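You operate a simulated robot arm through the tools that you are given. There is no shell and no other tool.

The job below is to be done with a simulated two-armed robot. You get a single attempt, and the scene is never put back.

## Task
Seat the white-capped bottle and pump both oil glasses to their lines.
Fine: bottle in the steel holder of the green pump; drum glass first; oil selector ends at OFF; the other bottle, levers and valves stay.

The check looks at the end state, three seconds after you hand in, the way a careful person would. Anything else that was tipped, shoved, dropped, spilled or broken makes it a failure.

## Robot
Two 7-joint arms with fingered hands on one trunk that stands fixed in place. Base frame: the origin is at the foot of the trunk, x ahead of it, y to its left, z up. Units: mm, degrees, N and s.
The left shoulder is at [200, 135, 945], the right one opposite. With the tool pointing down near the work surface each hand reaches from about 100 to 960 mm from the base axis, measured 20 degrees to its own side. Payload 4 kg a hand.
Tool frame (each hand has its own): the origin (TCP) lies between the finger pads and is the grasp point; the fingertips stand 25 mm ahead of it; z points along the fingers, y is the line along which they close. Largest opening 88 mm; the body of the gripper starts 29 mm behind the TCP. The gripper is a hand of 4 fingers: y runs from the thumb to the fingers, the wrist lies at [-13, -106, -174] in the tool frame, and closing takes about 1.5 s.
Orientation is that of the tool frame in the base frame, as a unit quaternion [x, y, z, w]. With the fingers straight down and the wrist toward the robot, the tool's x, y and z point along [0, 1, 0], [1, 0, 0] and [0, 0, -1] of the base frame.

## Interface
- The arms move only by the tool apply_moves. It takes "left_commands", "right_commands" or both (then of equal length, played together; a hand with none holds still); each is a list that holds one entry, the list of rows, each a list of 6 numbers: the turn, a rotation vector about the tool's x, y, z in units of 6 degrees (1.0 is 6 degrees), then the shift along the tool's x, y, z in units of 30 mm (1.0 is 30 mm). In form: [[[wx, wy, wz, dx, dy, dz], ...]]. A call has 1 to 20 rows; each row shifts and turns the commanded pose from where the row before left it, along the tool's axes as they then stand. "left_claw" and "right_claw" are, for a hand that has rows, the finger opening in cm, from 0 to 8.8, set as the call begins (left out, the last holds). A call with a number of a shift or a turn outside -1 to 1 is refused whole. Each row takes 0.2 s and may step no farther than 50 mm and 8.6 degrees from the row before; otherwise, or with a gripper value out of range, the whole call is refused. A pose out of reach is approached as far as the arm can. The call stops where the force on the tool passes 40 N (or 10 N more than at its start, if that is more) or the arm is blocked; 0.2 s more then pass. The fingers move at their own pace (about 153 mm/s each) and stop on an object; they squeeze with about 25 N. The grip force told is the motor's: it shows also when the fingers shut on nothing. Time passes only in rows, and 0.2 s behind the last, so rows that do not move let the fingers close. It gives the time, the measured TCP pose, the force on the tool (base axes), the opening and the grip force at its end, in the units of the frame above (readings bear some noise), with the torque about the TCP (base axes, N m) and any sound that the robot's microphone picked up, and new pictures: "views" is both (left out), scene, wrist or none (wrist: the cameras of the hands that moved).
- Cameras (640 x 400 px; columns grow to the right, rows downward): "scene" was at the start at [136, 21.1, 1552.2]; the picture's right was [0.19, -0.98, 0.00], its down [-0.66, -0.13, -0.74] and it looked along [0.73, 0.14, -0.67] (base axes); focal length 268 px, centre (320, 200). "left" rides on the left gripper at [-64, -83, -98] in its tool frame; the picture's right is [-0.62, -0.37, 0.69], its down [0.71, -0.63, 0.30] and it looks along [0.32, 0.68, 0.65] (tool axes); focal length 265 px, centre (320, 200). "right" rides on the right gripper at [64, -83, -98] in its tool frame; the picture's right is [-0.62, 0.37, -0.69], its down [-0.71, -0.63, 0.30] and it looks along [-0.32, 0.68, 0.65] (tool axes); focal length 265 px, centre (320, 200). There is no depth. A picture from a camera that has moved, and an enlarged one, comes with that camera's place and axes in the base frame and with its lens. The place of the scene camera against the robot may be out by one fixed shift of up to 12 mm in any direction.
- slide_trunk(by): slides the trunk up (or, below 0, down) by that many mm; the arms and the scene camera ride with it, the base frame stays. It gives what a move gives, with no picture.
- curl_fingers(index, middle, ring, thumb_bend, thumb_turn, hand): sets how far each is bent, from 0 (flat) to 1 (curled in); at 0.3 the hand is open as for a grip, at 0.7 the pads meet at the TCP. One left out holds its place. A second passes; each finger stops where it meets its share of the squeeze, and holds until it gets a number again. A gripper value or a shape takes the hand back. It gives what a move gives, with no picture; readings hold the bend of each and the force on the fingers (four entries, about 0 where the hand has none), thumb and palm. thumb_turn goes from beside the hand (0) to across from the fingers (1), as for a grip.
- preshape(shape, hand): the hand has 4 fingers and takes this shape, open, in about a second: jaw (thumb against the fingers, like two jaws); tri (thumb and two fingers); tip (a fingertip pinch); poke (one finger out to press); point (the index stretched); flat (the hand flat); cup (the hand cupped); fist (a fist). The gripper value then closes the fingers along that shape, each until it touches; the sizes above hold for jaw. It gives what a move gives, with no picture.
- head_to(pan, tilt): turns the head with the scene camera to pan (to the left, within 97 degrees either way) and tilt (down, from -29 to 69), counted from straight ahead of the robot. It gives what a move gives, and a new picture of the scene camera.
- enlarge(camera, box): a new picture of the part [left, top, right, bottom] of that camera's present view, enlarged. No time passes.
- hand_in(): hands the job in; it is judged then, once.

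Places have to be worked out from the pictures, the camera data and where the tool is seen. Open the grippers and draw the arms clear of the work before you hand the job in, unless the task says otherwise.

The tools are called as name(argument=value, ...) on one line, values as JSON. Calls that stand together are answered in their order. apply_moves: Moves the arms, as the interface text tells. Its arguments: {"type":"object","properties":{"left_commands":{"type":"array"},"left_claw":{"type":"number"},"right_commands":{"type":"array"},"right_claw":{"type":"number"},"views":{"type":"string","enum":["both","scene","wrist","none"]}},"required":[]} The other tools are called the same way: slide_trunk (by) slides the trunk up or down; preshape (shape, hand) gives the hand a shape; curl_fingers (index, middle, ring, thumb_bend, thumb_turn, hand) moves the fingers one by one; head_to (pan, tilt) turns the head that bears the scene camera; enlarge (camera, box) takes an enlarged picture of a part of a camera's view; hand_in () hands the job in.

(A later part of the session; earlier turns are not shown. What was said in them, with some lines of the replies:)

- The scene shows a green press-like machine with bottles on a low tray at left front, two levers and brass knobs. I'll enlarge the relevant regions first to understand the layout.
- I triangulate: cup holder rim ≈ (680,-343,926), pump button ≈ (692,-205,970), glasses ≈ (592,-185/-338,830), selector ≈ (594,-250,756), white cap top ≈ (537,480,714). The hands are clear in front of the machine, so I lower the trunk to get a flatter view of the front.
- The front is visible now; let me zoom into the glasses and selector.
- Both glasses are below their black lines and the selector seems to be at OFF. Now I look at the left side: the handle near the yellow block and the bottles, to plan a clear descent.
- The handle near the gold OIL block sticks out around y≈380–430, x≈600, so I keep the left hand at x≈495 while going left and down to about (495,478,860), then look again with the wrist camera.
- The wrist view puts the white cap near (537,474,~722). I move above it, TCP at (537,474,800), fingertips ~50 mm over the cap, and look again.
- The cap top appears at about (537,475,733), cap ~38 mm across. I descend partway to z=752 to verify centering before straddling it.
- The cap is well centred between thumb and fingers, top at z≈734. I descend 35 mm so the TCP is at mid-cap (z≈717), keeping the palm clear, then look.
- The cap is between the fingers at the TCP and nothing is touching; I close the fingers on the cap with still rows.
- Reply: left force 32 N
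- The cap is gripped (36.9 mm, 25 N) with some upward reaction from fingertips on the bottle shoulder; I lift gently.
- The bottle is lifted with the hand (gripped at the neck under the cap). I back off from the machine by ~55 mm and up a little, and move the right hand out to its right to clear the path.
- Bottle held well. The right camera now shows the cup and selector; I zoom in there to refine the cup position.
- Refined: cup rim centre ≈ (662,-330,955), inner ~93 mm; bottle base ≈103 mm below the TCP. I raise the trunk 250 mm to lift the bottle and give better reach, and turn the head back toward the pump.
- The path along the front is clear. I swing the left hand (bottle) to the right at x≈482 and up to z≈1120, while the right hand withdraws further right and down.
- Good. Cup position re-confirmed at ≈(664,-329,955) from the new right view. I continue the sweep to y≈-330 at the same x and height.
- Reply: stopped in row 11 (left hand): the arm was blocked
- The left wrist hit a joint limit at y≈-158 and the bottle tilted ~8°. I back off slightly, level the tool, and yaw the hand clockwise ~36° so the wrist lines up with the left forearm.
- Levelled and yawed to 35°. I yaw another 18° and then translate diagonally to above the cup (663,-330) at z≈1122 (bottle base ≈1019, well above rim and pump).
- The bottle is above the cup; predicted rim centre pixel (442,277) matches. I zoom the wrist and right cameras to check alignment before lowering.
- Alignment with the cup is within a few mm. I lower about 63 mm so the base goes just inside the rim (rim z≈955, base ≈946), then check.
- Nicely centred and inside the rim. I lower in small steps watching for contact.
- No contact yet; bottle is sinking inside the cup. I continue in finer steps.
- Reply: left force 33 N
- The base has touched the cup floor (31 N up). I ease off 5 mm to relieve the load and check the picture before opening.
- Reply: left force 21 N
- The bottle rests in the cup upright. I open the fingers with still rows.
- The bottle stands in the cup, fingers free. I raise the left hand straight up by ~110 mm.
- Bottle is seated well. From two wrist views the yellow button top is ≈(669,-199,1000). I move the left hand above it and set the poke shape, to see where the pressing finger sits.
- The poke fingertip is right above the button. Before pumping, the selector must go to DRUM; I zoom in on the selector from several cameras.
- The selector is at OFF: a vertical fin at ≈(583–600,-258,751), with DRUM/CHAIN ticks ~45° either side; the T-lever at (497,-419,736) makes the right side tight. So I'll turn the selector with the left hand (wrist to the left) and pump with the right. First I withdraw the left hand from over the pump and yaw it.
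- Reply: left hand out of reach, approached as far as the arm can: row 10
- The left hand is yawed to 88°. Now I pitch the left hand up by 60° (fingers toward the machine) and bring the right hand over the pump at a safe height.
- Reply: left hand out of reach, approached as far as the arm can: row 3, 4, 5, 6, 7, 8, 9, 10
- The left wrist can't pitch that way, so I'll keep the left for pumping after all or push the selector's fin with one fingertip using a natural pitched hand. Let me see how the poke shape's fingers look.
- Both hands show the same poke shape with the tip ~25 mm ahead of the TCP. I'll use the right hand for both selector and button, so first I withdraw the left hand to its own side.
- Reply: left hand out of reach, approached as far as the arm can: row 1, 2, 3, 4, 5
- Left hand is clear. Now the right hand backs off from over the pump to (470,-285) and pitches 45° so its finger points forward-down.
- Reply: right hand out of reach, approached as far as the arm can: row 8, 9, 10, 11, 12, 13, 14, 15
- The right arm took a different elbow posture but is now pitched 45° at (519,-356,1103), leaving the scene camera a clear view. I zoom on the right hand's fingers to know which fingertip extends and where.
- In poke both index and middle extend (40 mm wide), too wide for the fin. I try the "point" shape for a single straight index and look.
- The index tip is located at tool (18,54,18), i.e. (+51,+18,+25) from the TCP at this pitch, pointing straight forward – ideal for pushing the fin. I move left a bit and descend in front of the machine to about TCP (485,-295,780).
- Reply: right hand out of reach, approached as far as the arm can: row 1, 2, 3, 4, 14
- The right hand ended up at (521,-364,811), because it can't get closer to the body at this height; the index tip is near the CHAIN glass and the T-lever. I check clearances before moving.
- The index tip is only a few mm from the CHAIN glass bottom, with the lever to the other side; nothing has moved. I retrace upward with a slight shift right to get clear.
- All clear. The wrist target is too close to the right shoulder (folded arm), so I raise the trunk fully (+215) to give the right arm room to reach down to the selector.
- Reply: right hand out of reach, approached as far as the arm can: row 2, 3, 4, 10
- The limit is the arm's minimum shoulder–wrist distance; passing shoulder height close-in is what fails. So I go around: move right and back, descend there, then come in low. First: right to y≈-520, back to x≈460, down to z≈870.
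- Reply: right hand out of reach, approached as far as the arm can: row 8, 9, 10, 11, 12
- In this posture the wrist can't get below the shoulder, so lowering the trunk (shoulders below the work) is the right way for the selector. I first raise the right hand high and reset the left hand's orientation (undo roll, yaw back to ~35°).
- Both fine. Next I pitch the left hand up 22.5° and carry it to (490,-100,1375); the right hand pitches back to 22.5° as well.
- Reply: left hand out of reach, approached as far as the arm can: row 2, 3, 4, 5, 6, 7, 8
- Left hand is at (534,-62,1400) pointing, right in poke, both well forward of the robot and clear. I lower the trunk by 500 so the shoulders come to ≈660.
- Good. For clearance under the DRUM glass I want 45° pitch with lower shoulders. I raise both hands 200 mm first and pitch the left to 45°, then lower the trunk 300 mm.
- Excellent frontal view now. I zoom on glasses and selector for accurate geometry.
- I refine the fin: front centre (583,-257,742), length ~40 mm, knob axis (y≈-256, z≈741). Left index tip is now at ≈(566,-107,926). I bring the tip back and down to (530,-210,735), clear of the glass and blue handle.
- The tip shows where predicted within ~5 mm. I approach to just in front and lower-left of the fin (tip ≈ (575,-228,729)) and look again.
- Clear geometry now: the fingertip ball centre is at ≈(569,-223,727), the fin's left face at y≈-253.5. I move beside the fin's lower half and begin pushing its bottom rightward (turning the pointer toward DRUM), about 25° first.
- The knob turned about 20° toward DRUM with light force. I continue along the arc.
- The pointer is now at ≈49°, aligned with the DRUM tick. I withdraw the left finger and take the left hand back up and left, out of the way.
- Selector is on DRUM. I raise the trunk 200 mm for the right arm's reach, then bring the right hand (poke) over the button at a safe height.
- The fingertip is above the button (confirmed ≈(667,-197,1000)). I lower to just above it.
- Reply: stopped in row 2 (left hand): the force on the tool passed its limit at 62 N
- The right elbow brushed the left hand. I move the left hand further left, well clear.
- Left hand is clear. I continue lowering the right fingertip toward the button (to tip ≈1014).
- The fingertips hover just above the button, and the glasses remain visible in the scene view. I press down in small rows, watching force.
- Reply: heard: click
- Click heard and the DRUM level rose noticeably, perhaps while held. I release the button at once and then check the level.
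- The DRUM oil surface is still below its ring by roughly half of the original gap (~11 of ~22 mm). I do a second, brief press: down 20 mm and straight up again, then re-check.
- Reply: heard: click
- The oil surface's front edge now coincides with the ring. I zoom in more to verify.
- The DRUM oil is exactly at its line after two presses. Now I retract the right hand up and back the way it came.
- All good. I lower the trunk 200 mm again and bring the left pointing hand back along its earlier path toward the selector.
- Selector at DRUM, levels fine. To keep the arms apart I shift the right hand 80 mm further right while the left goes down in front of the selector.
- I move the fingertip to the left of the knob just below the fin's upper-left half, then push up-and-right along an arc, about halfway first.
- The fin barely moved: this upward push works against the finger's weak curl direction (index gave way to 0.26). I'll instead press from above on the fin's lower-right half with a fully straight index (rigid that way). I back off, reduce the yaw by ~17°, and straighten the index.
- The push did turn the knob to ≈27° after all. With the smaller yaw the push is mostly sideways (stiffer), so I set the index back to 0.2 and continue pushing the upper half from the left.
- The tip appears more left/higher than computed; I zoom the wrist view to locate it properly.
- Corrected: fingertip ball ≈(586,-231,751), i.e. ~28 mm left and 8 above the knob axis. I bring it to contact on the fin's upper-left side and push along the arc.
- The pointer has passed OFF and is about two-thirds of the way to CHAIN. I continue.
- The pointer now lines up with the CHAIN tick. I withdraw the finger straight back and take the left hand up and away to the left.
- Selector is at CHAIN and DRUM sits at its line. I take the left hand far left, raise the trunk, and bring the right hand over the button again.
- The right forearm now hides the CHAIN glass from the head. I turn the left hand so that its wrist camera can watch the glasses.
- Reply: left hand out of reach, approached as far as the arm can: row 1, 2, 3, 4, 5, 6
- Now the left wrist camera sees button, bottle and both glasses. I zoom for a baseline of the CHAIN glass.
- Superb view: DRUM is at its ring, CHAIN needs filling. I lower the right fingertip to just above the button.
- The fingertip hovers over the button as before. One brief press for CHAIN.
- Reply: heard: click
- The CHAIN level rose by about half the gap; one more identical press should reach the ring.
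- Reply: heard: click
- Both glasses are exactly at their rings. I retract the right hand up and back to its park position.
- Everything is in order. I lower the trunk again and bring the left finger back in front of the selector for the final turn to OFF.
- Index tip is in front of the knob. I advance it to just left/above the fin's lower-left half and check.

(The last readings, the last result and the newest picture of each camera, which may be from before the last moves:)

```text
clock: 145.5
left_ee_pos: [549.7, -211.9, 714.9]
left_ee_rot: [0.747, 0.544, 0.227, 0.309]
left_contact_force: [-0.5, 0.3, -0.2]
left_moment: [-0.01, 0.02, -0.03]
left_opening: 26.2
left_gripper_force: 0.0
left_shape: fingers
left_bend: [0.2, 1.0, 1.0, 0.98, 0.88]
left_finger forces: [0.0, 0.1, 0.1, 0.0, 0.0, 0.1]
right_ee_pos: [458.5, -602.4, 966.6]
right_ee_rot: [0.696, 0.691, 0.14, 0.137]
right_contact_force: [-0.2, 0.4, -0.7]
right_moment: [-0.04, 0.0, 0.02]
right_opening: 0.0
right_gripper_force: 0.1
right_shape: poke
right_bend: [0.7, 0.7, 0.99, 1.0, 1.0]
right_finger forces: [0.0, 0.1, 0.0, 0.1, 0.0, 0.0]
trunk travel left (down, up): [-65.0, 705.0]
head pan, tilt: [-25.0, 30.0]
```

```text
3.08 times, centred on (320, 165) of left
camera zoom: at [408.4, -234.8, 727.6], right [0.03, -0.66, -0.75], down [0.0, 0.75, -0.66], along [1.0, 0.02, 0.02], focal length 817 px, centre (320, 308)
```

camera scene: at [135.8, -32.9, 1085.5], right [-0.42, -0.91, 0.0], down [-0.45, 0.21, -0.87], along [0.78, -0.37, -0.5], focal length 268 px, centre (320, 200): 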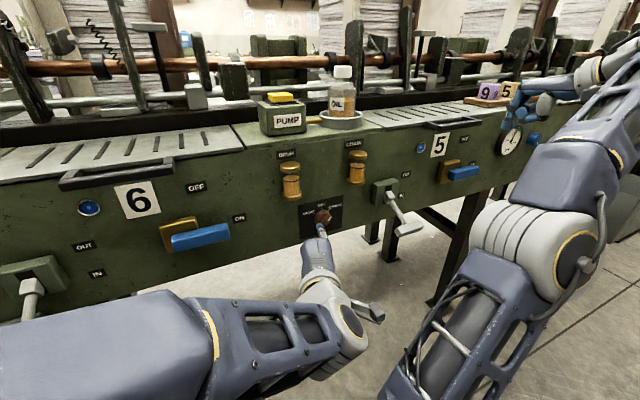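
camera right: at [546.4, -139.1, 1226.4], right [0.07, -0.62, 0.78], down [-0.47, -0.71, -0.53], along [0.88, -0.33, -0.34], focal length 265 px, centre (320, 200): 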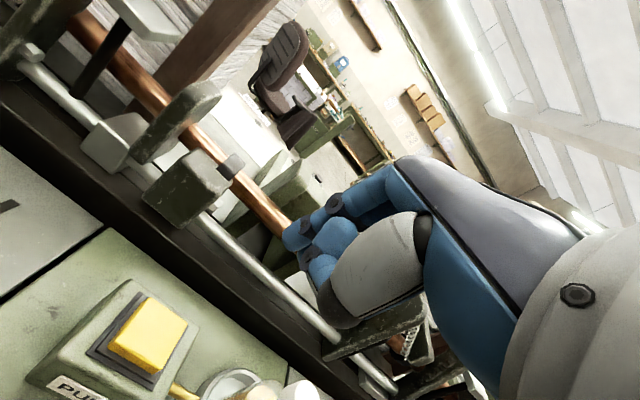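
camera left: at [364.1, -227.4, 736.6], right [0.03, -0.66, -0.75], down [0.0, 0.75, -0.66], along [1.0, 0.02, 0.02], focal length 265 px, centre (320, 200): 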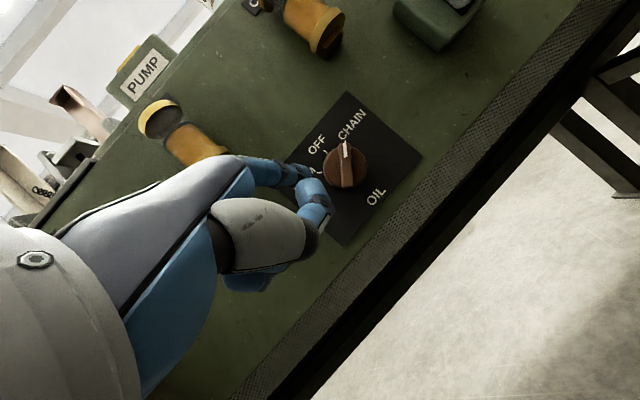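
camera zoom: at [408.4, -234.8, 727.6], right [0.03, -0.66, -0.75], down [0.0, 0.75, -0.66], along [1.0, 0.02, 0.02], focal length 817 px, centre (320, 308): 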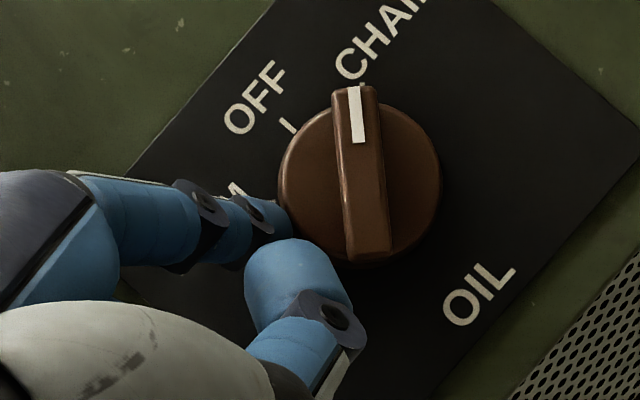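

The tip is left of the fin's lower half with ~12 mm gap. I move to contact and push partway toward OFF.

apply_moves(left_commands=[[[0, 0, 0, -0.112, -0.069, 0.12], [0, 0, 0, -0.112, -0.069, 0.12], [0, 0, 0, -0.01, -0.08, 0.084], [0, 0, 0, -0.022, -0.072, 0.083]]], views="none")

enlarge(camera="scene", box=[280, 190, 360, 250])

enlarge(camera="left", box=[250, 100, 390, 230])

```text
clock: 146.5
left_ee_pos: [550.1, -221.5, 699.2]
left_ee_rot: [0.747, 0.545, 0.226, 0.307]
left_contact_force: [0.9, 5.6, -0.5]
left_moment: [-0.2, 0.07, 0.34]
left_opening: 27.4
left_gripper_force: 2.7
left_shape: fingers
left_bend: [0.2, 1.0, 1.0, 0.98, 0.88]
left_finger forces: [6.0, 0.1, 0.0, 0.0, 0.1, 0.1]
right_ee_pos: [458.8, -601.7, 965.0]
right_ee_rot: [0.697, 0.69, 0.139, 0.137]
right_contact_force: [0.1, 0.8, -0.2]
right_moment: [-0.02, 0.0, 0.01]
right_opening: 0.0
right_gripper_force: 0.0
right_shape: poke
right_bend: [0.7, 0.7, 0.99, 1.0, 1.0]
right_finger forces: [0.1, 0.1, 0.1, 0.0, 0.0, 0.0]
trunk travel left (down, up): [-65.0, 705.0]
head pan, tilt: [-25.0, 30.0]
```

```text
6.67 times, centred on (320, 220) of scene
camera zoom: at [135.9, -32.8, 1085.4], right [-0.42, -0.91, 0.0], down [-0.45, 0.21, -0.87], along [0.78, -0.37, -0.5], focal length 1784 px, centre (320, 67)
```

zoom: 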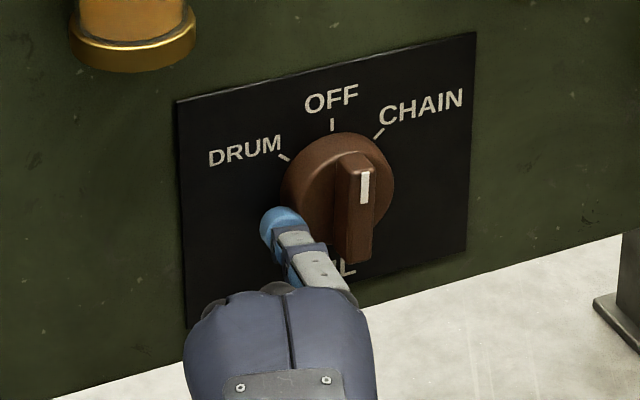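

```text
3.08 times, centred on (320, 165) of left
camera zoom: at [409.5, -242.9, 711.8], right [0.03, -0.66, -0.75], down [0.0, 0.75, -0.66], along [1.0, 0.02, 0.02], focal length 817 px, centre (320, 308)
```

zoom: 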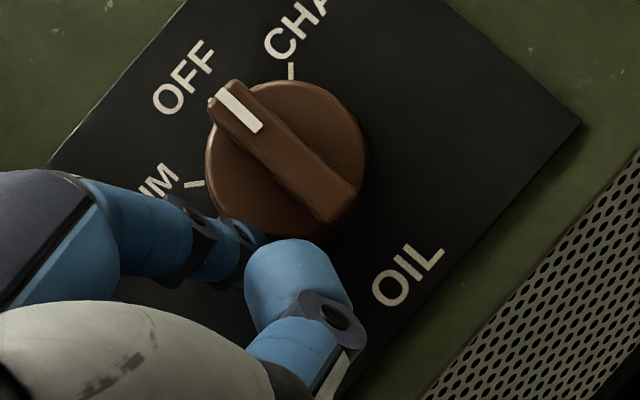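

The pointer is now back at OFF (fin orientation matches the original OFF view). I unload sideways away from the knob, then withdraw straight back and check.

apply_moves(left_commands=[[[0, 0, 0, 0.127, -0.064, 0.007], [0, 0, 0, 0.127, -0.064, 0.007], [0, 0, 0, -0.03, -0.3, -0.3], [0, 0, 0, -0.06, -0.7, -0.7]]], views="none")

enlarge(camera="scene", box=[280, 190, 360, 250])

enlarge(camera="left", box=[250, 60, 410, 200])

```text
clock: 147.5
left_ee_pos: [508.1, -204.4, 695.8]
left_ee_rot: [0.747, 0.544, 0.226, 0.307]
left_contact_force: [-0.5, -0.5, 0.5]
left_moment: [0.01, 0.0, -0.03]
left_opening: 26.3
left_gripper_force: 0.2
left_shape: fingers
left_bend: [0.2, 1.0, 1.0, 0.98, 0.88]
left_finger forces: [0.1, 0.0, 0.0, 0.0, 0.1, 0.1]
right_ee_pos: [459.8, -601.7, 965.8]
right_ee_rot: [0.696, 0.691, 0.14, 0.137]
right_contact_force: [-0.3, -1.1, -0.6]
right_moment: [0.0, -0.02, -0.04]
right_opening: 0.1
right_gripper_force: 0.0
right_shape: poke
right_bend: [0.7, 0.7, 0.99, 1.0, 1.0]
right_finger forces: [0.0, 0.0, 0.0, 0.0, 0.1, 0.0]
trunk travel left (down, up): [-65.0, 705.0]
head pan, tilt: [-25.0, 30.0]
```

```text
6.67 times, centred on (320, 220) of scene
camera zoom: at [135.9, -33.0, 1085.5], right [-0.42, -0.91, 0.0], down [-0.45, 0.21, -0.87], along [0.78, -0.37, -0.5], focal length 1784 px, centre (320, 67)
```

zoom: 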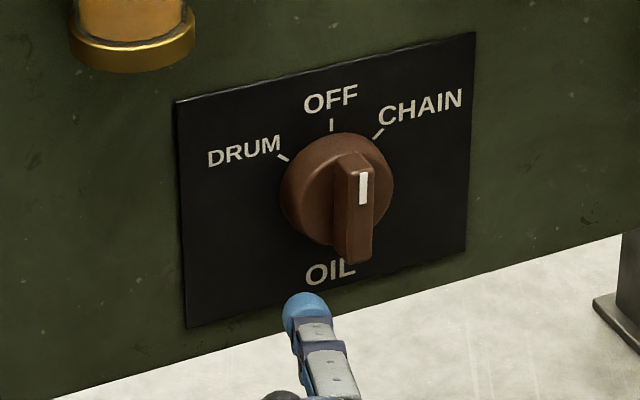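

```text
2.86 times, centred on (330, 130) of left
camera zoom: at [367.3, -225.1, 708.1], right [0.03, -0.66, -0.75], down [0.0, 0.75, -0.66], along [1.0, 0.02, 0.02], focal length 758 px, centre (291, 400)
```

zoom: 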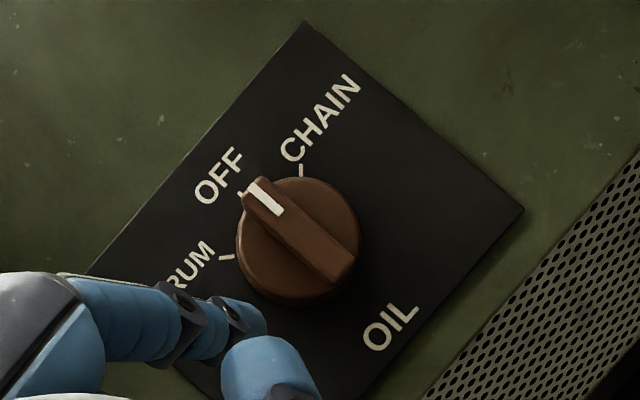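

The selector is exactly at OFF, as in the original view. I now withdraw the left hand up and to the left, clear of the work.

apply_moves(left_commands=[[[0, 0, 0, 0.466, 0.456, -0.754], [0, 0, 0, 0.466, 0.456, -0.754], [0, 0, 0, 0.466, 0.456, -0.754], [0, 0, 0, 0.466, 0.456, -0.754], [0, 0, 0, 0.466, 0.456, -0.754], [0, 0, 0, 0.466, 0.456, -0.754], [0, 0, 0, 0.466, 0.456, -0.754], [0, 0, 0, 0.913, -0.17, -0.242], [0, 0, 0, 0.913, -0.17, -0.242], [0, 0, 0, 0.913, -0.17, -0.242], [0, 0, 0, 0.913, -0.17, -0.242], [0, 0, 0, 0.913, -0.17, -0.242], [0, 0, 0, 0.913, -0.17, -0.242], [0, 0, 0, 0.913, -0.17, -0.242], [0, 0, 0, 0.913, -0.17, -0.242], [0, 0, 0, 0.913, -0.17, -0.242]]], views="none")

slide_trunk(by=250)

preshape(hand="left", shape="jaw")

preshape(hand="right", shape="jaw")

head_to(pan=-22, tilt=35)

```text
clock: 150.9
left_ee_pos: [498.1, 163.9, 891.2]
left_ee_rot: [0.747, 0.544, 0.225, 0.308]
left_contact_force: [0.3, -0.4, 0.0]
left_moment: [0.02, -0.01, -0.04]
left_opening: 26.3
left_gripper_force: 0.1
left_shape: fingers
left_bend: [0.2, 1.0, 1.0, 0.98, 0.88]
left_finger forces: [0.0, 0.0, 0.0, 0.1, 0.0, 0.0]
right_ee_pos: [457.9, -602.6, 966.3]
right_ee_rot: [0.696, 0.69, 0.14, 0.138]
right_contact_force: [-0.6, 0.5, 0.7]
right_moment: [0.04, -0.03, -0.03]
right_opening: 0.0
right_gripper_force: 0.0
right_shape: poke
right_bend: [0.7, 0.7, 0.99, 1.0, 1.0]
right_finger forces: [0.1, 0.0, 0.1, 0.0, 0.1, 0.0]
trunk travel left (down, up): [-65.0, 705.0]
head pan, tilt: [-25.0, 30.0]
```

```text
clock: 153.5
left_ee_pos: [499.2, 163.9, 1140.2]
left_ee_rot: [0.747, 0.545, 0.226, 0.307]
left_contact_force: [0.0, 0.4, 0.5]
left_moment: [0.01, -0.01, 0.03]
left_opening: 26.2
left_gripper_force: 0.0
left_shape: fingers
left_bend: [0.2, 1.0, 1.0, 0.98, 0.88]
left_finger forces: [0.0, 0.1, 0.0, 0.0, 0.1, 0.0]
right_ee_pos: [459.2, -601.4, 1214.8]
right_ee_rot: [0.696, 0.691, 0.139, 0.137]
right_contact_force: [-0.8, 0.2, 0.1]
right_moment: [0.0, 0.03, 0.0]
right_opening: 0.0
right_gripper_force: 0.1
right_shape: poke
right_bend: [0.7, 0.7, 0.99, 1.0, 1.0]
right_finger forces: [0.0, 0.0, 0.0, 0.0, 0.1, 0.0]
trunk travel left (down, up): [-315.0, 455.0]
head pan, tilt: [-25.0, 30.0]
```

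```text
clock: 154.4
left_ee_pos: [498.5, 163.9, 1141.5]
left_ee_rot: [0.747, 0.544, 0.226, 0.308]
left_contact_force: [-0.5, 0.9, -0.3]
left_moment: [0.04, -0.03, 0.03]
left_opening: 87.6
left_gripper_force: 0.0
left_shape: jaw
left_bend: [0.3, 0.3, 0.3, 0.3, 0.97]
left_finger forces: [0.0, 0.0, 0.0, 0.0, 0.0, 0.0]
right_ee_pos: [458.4, -602.5, 1214.5]
right_ee_rot: [0.696, 0.691, 0.14, 0.137]
right_contact_force: [-0.8, -0.5, 0.2]
right_moment: [0.0, 0.0, 0.01]
right_opening: 0.0
right_gripper_force: 0.0
right_shape: poke
right_bend: [0.7, 0.7, 0.99, 1.0, 1.0]
right_finger forces: [0.0, 0.1, 0.0, 0.0, 0.0, 0.0]
trunk travel left (down, up): [-315.0, 455.0]
head pan, tilt: [-25.0, 30.0]
```

```text
clock: 155.3
left_ee_pos: [498.0, 163.9, 1141.3]
left_ee_rot: [0.747, 0.543, 0.226, 0.309]
left_contact_force: [0.0, -0.2, 0.3]
left_moment: [0.0, 0.01, -0.04]
left_opening: 87.6
left_gripper_force: 0.0
left_shape: jaw
left_bend: [0.3, 0.3, 0.3, 0.3, 0.97]
left_finger forces: [0.0, 0.0, 0.1, 0.1, 0.1, 0.0]
right_ee_pos: [459.2, -601.3, 1214.8]
right_ee_rot: [0.696, 0.691, 0.14, 0.138]
right_contact_force: [-0.3, -0.5, -0.3]
right_moment: [-0.03, -0.01, 0.0]
right_opening: 87.7
right_gripper_force: 0.1
right_shape: jaw
right_bend: [0.3, 0.3, 0.3, 0.3, 0.98]
right_finger forces: [0.1, 0.0, 0.1, 0.0, 0.0, 0.0]
trunk travel left (down, up): [-315.0, 455.0]
head pan, tilt: [-25.0, 30.0]
```

```text
clock: 156.0
left_ee_pos: [497.7, 165.4, 1141.8]
left_ee_rot: [0.747, 0.544, 0.226, 0.308]
left_contact_force: [-0.1, 1.1, 0.4]
left_moment: [-0.01, -0.02, -0.02]
left_opening: 87.8
left_gripper_force: 0.0
left_shape: jaw
left_bend: [0.3, 0.3, 0.3, 0.3, 0.97]
left_finger forces: [0.0, 0.0, 0.0, 0.1, 0.0, 0.1]
right_ee_pos: [459.4, -602.4, 1215.2]
right_ee_rot: [0.696, 0.691, 0.14, 0.137]
right_contact_force: [-0.5, 0.5, -0.1]
right_moment: [0.04, 0.01, 0.02]
right_opening: 87.8
right_gripper_force: 0.1
right_shape: jaw
right_bend: [0.3, 0.3, 0.3, 0.3, 0.98]
right_finger forces: [0.0, 0.1, 0.1, 0.0, 0.1, 0.0]
trunk travel left (down, up): [-315.0, 455.0]
head pan, tilt: [-22.0, 35.0]
camera scene: at [135.5, -27.7, 1327.7], right [-0.37, -0.93, 0.0], down [-0.53, 0.21, -0.82], along [0.76, -0.31, -0.57], focal length 268 px, centre (320, 200)
```

scene: 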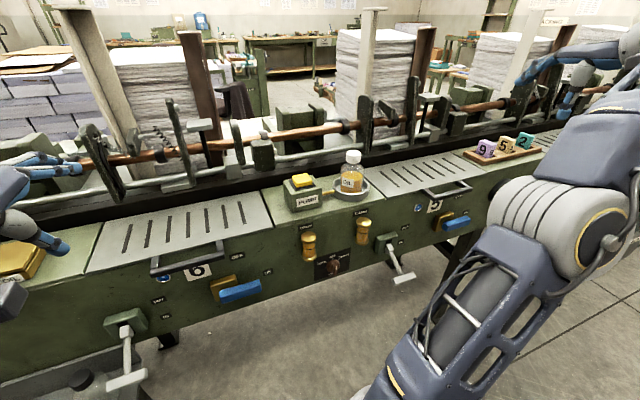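

Both hands are open and clear. A last close look at glasses, selector, bottle and the other bottle before handing in.

enlarge(camera="scene", box=[270, 140, 430, 290])

enlarge(camera="scene", box=[295, 215, 375, 275])

head_to(pan=8, tilt=50)

```text
2.67 times, centred on (350, 215) of scene
camera zoom: at [135.5, -27.7, 1327.7], right [-0.37, -0.93, 0.0], down [-0.53, 0.21, -0.82], along [0.76, -0.31, -0.57], focal length 714 px, centre (240, 160)
```

zoom: 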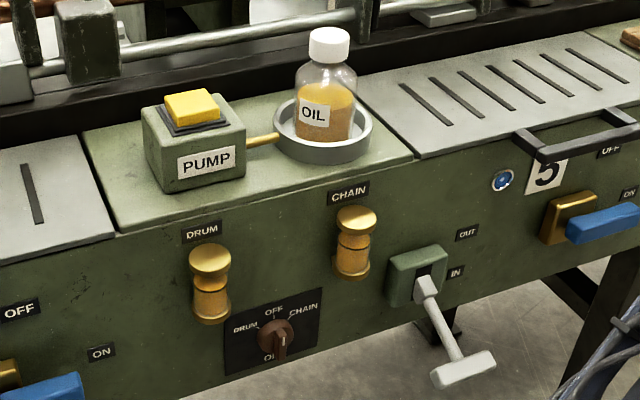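

```text
6.67 times, centred on (335, 245) of scene
camera zoom: at [135.5, -27.7, 1327.7], right [-0.37, -0.93, 0.0], down [-0.53, 0.21, -0.82], along [0.76, -0.31, -0.57], focal length 1784 px, centre (220, -100)
```

zoom: 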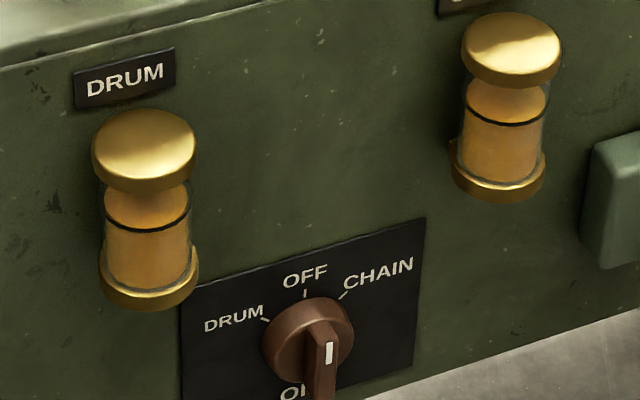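

```text
clock: 156.9
left_ee_pos: [497.1, 163.9, 1141.9]
left_ee_rot: [0.746, 0.545, 0.227, 0.308]
left_contact_force: [-0.3, -0.6, 0.7]
left_moment: [0.02, 0.01, 0.0]
left_opening: 87.9
left_gripper_force: 0.1
left_shape: jaw
left_bend: [0.3, 0.3, 0.3, 0.3, 0.97]
left_finger forces: [0.0, 0.0, 0.0, 0.0, 0.0, 0.1]
right_ee_pos: [458.7, -601.7, 1214.9]
right_ee_rot: [0.696, 0.691, 0.14, 0.138]
right_contact_force: [-0.2, 0.0, 0.6]
right_moment: [0.02, 0.04, 0.03]
right_opening: 87.8
right_gripper_force: 0.0
right_shape: jaw
right_bend: [0.3, 0.3, 0.3, 0.3, 0.98]
right_finger forces: [0.1, 0.0, 0.0, 0.0, 0.1, 0.0]
trunk travel left (down, up): [-315.0, 455.0]
head pan, tilt: [8.0, 50.0]
camera scene: at [130.2, 15.9, 1306.0], right [0.14, -0.99, 0.0], down [-0.76, -0.11, -0.64], along [0.64, 0.09, -0.77], focal length 268 px, centre (320, 200)
```

scene: 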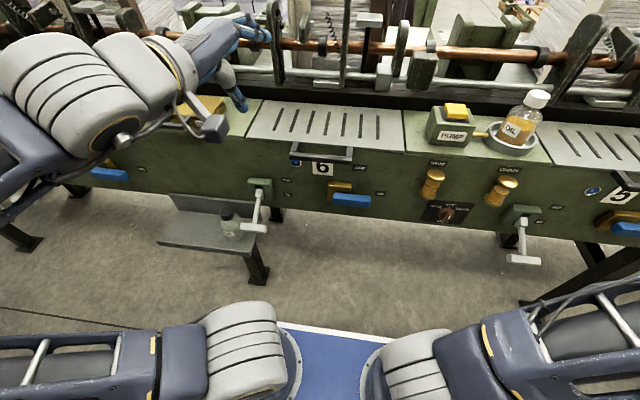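

The bottle is seated, both glasses are at their lines, the selector is at OFF, and the black-capped bottle, levers and valves look untouched. The arms are clear with the hands open, so I hand in.

hand_in()

```text
The job is handed in.
```

The white-capped bottle stands upright in the steel holder of the green pump, and both oil glasses are filled to their lines. I pumped DRUM first and then CHAIN, two presses each.

The oil selector is back at OFF. In the last pictures the black-capped bottle is still on its shelf, and the levers and valves look as they did at the start. Both hands are open and clear of the work.

While lowering to press the pump, the right elbow bumped the left hand at 62 N. Only the robot's own arms were involved, and nothing on the machine moved.

The job was handed in once and no verdict has come back. The state above is from my last camera check just before handing in.
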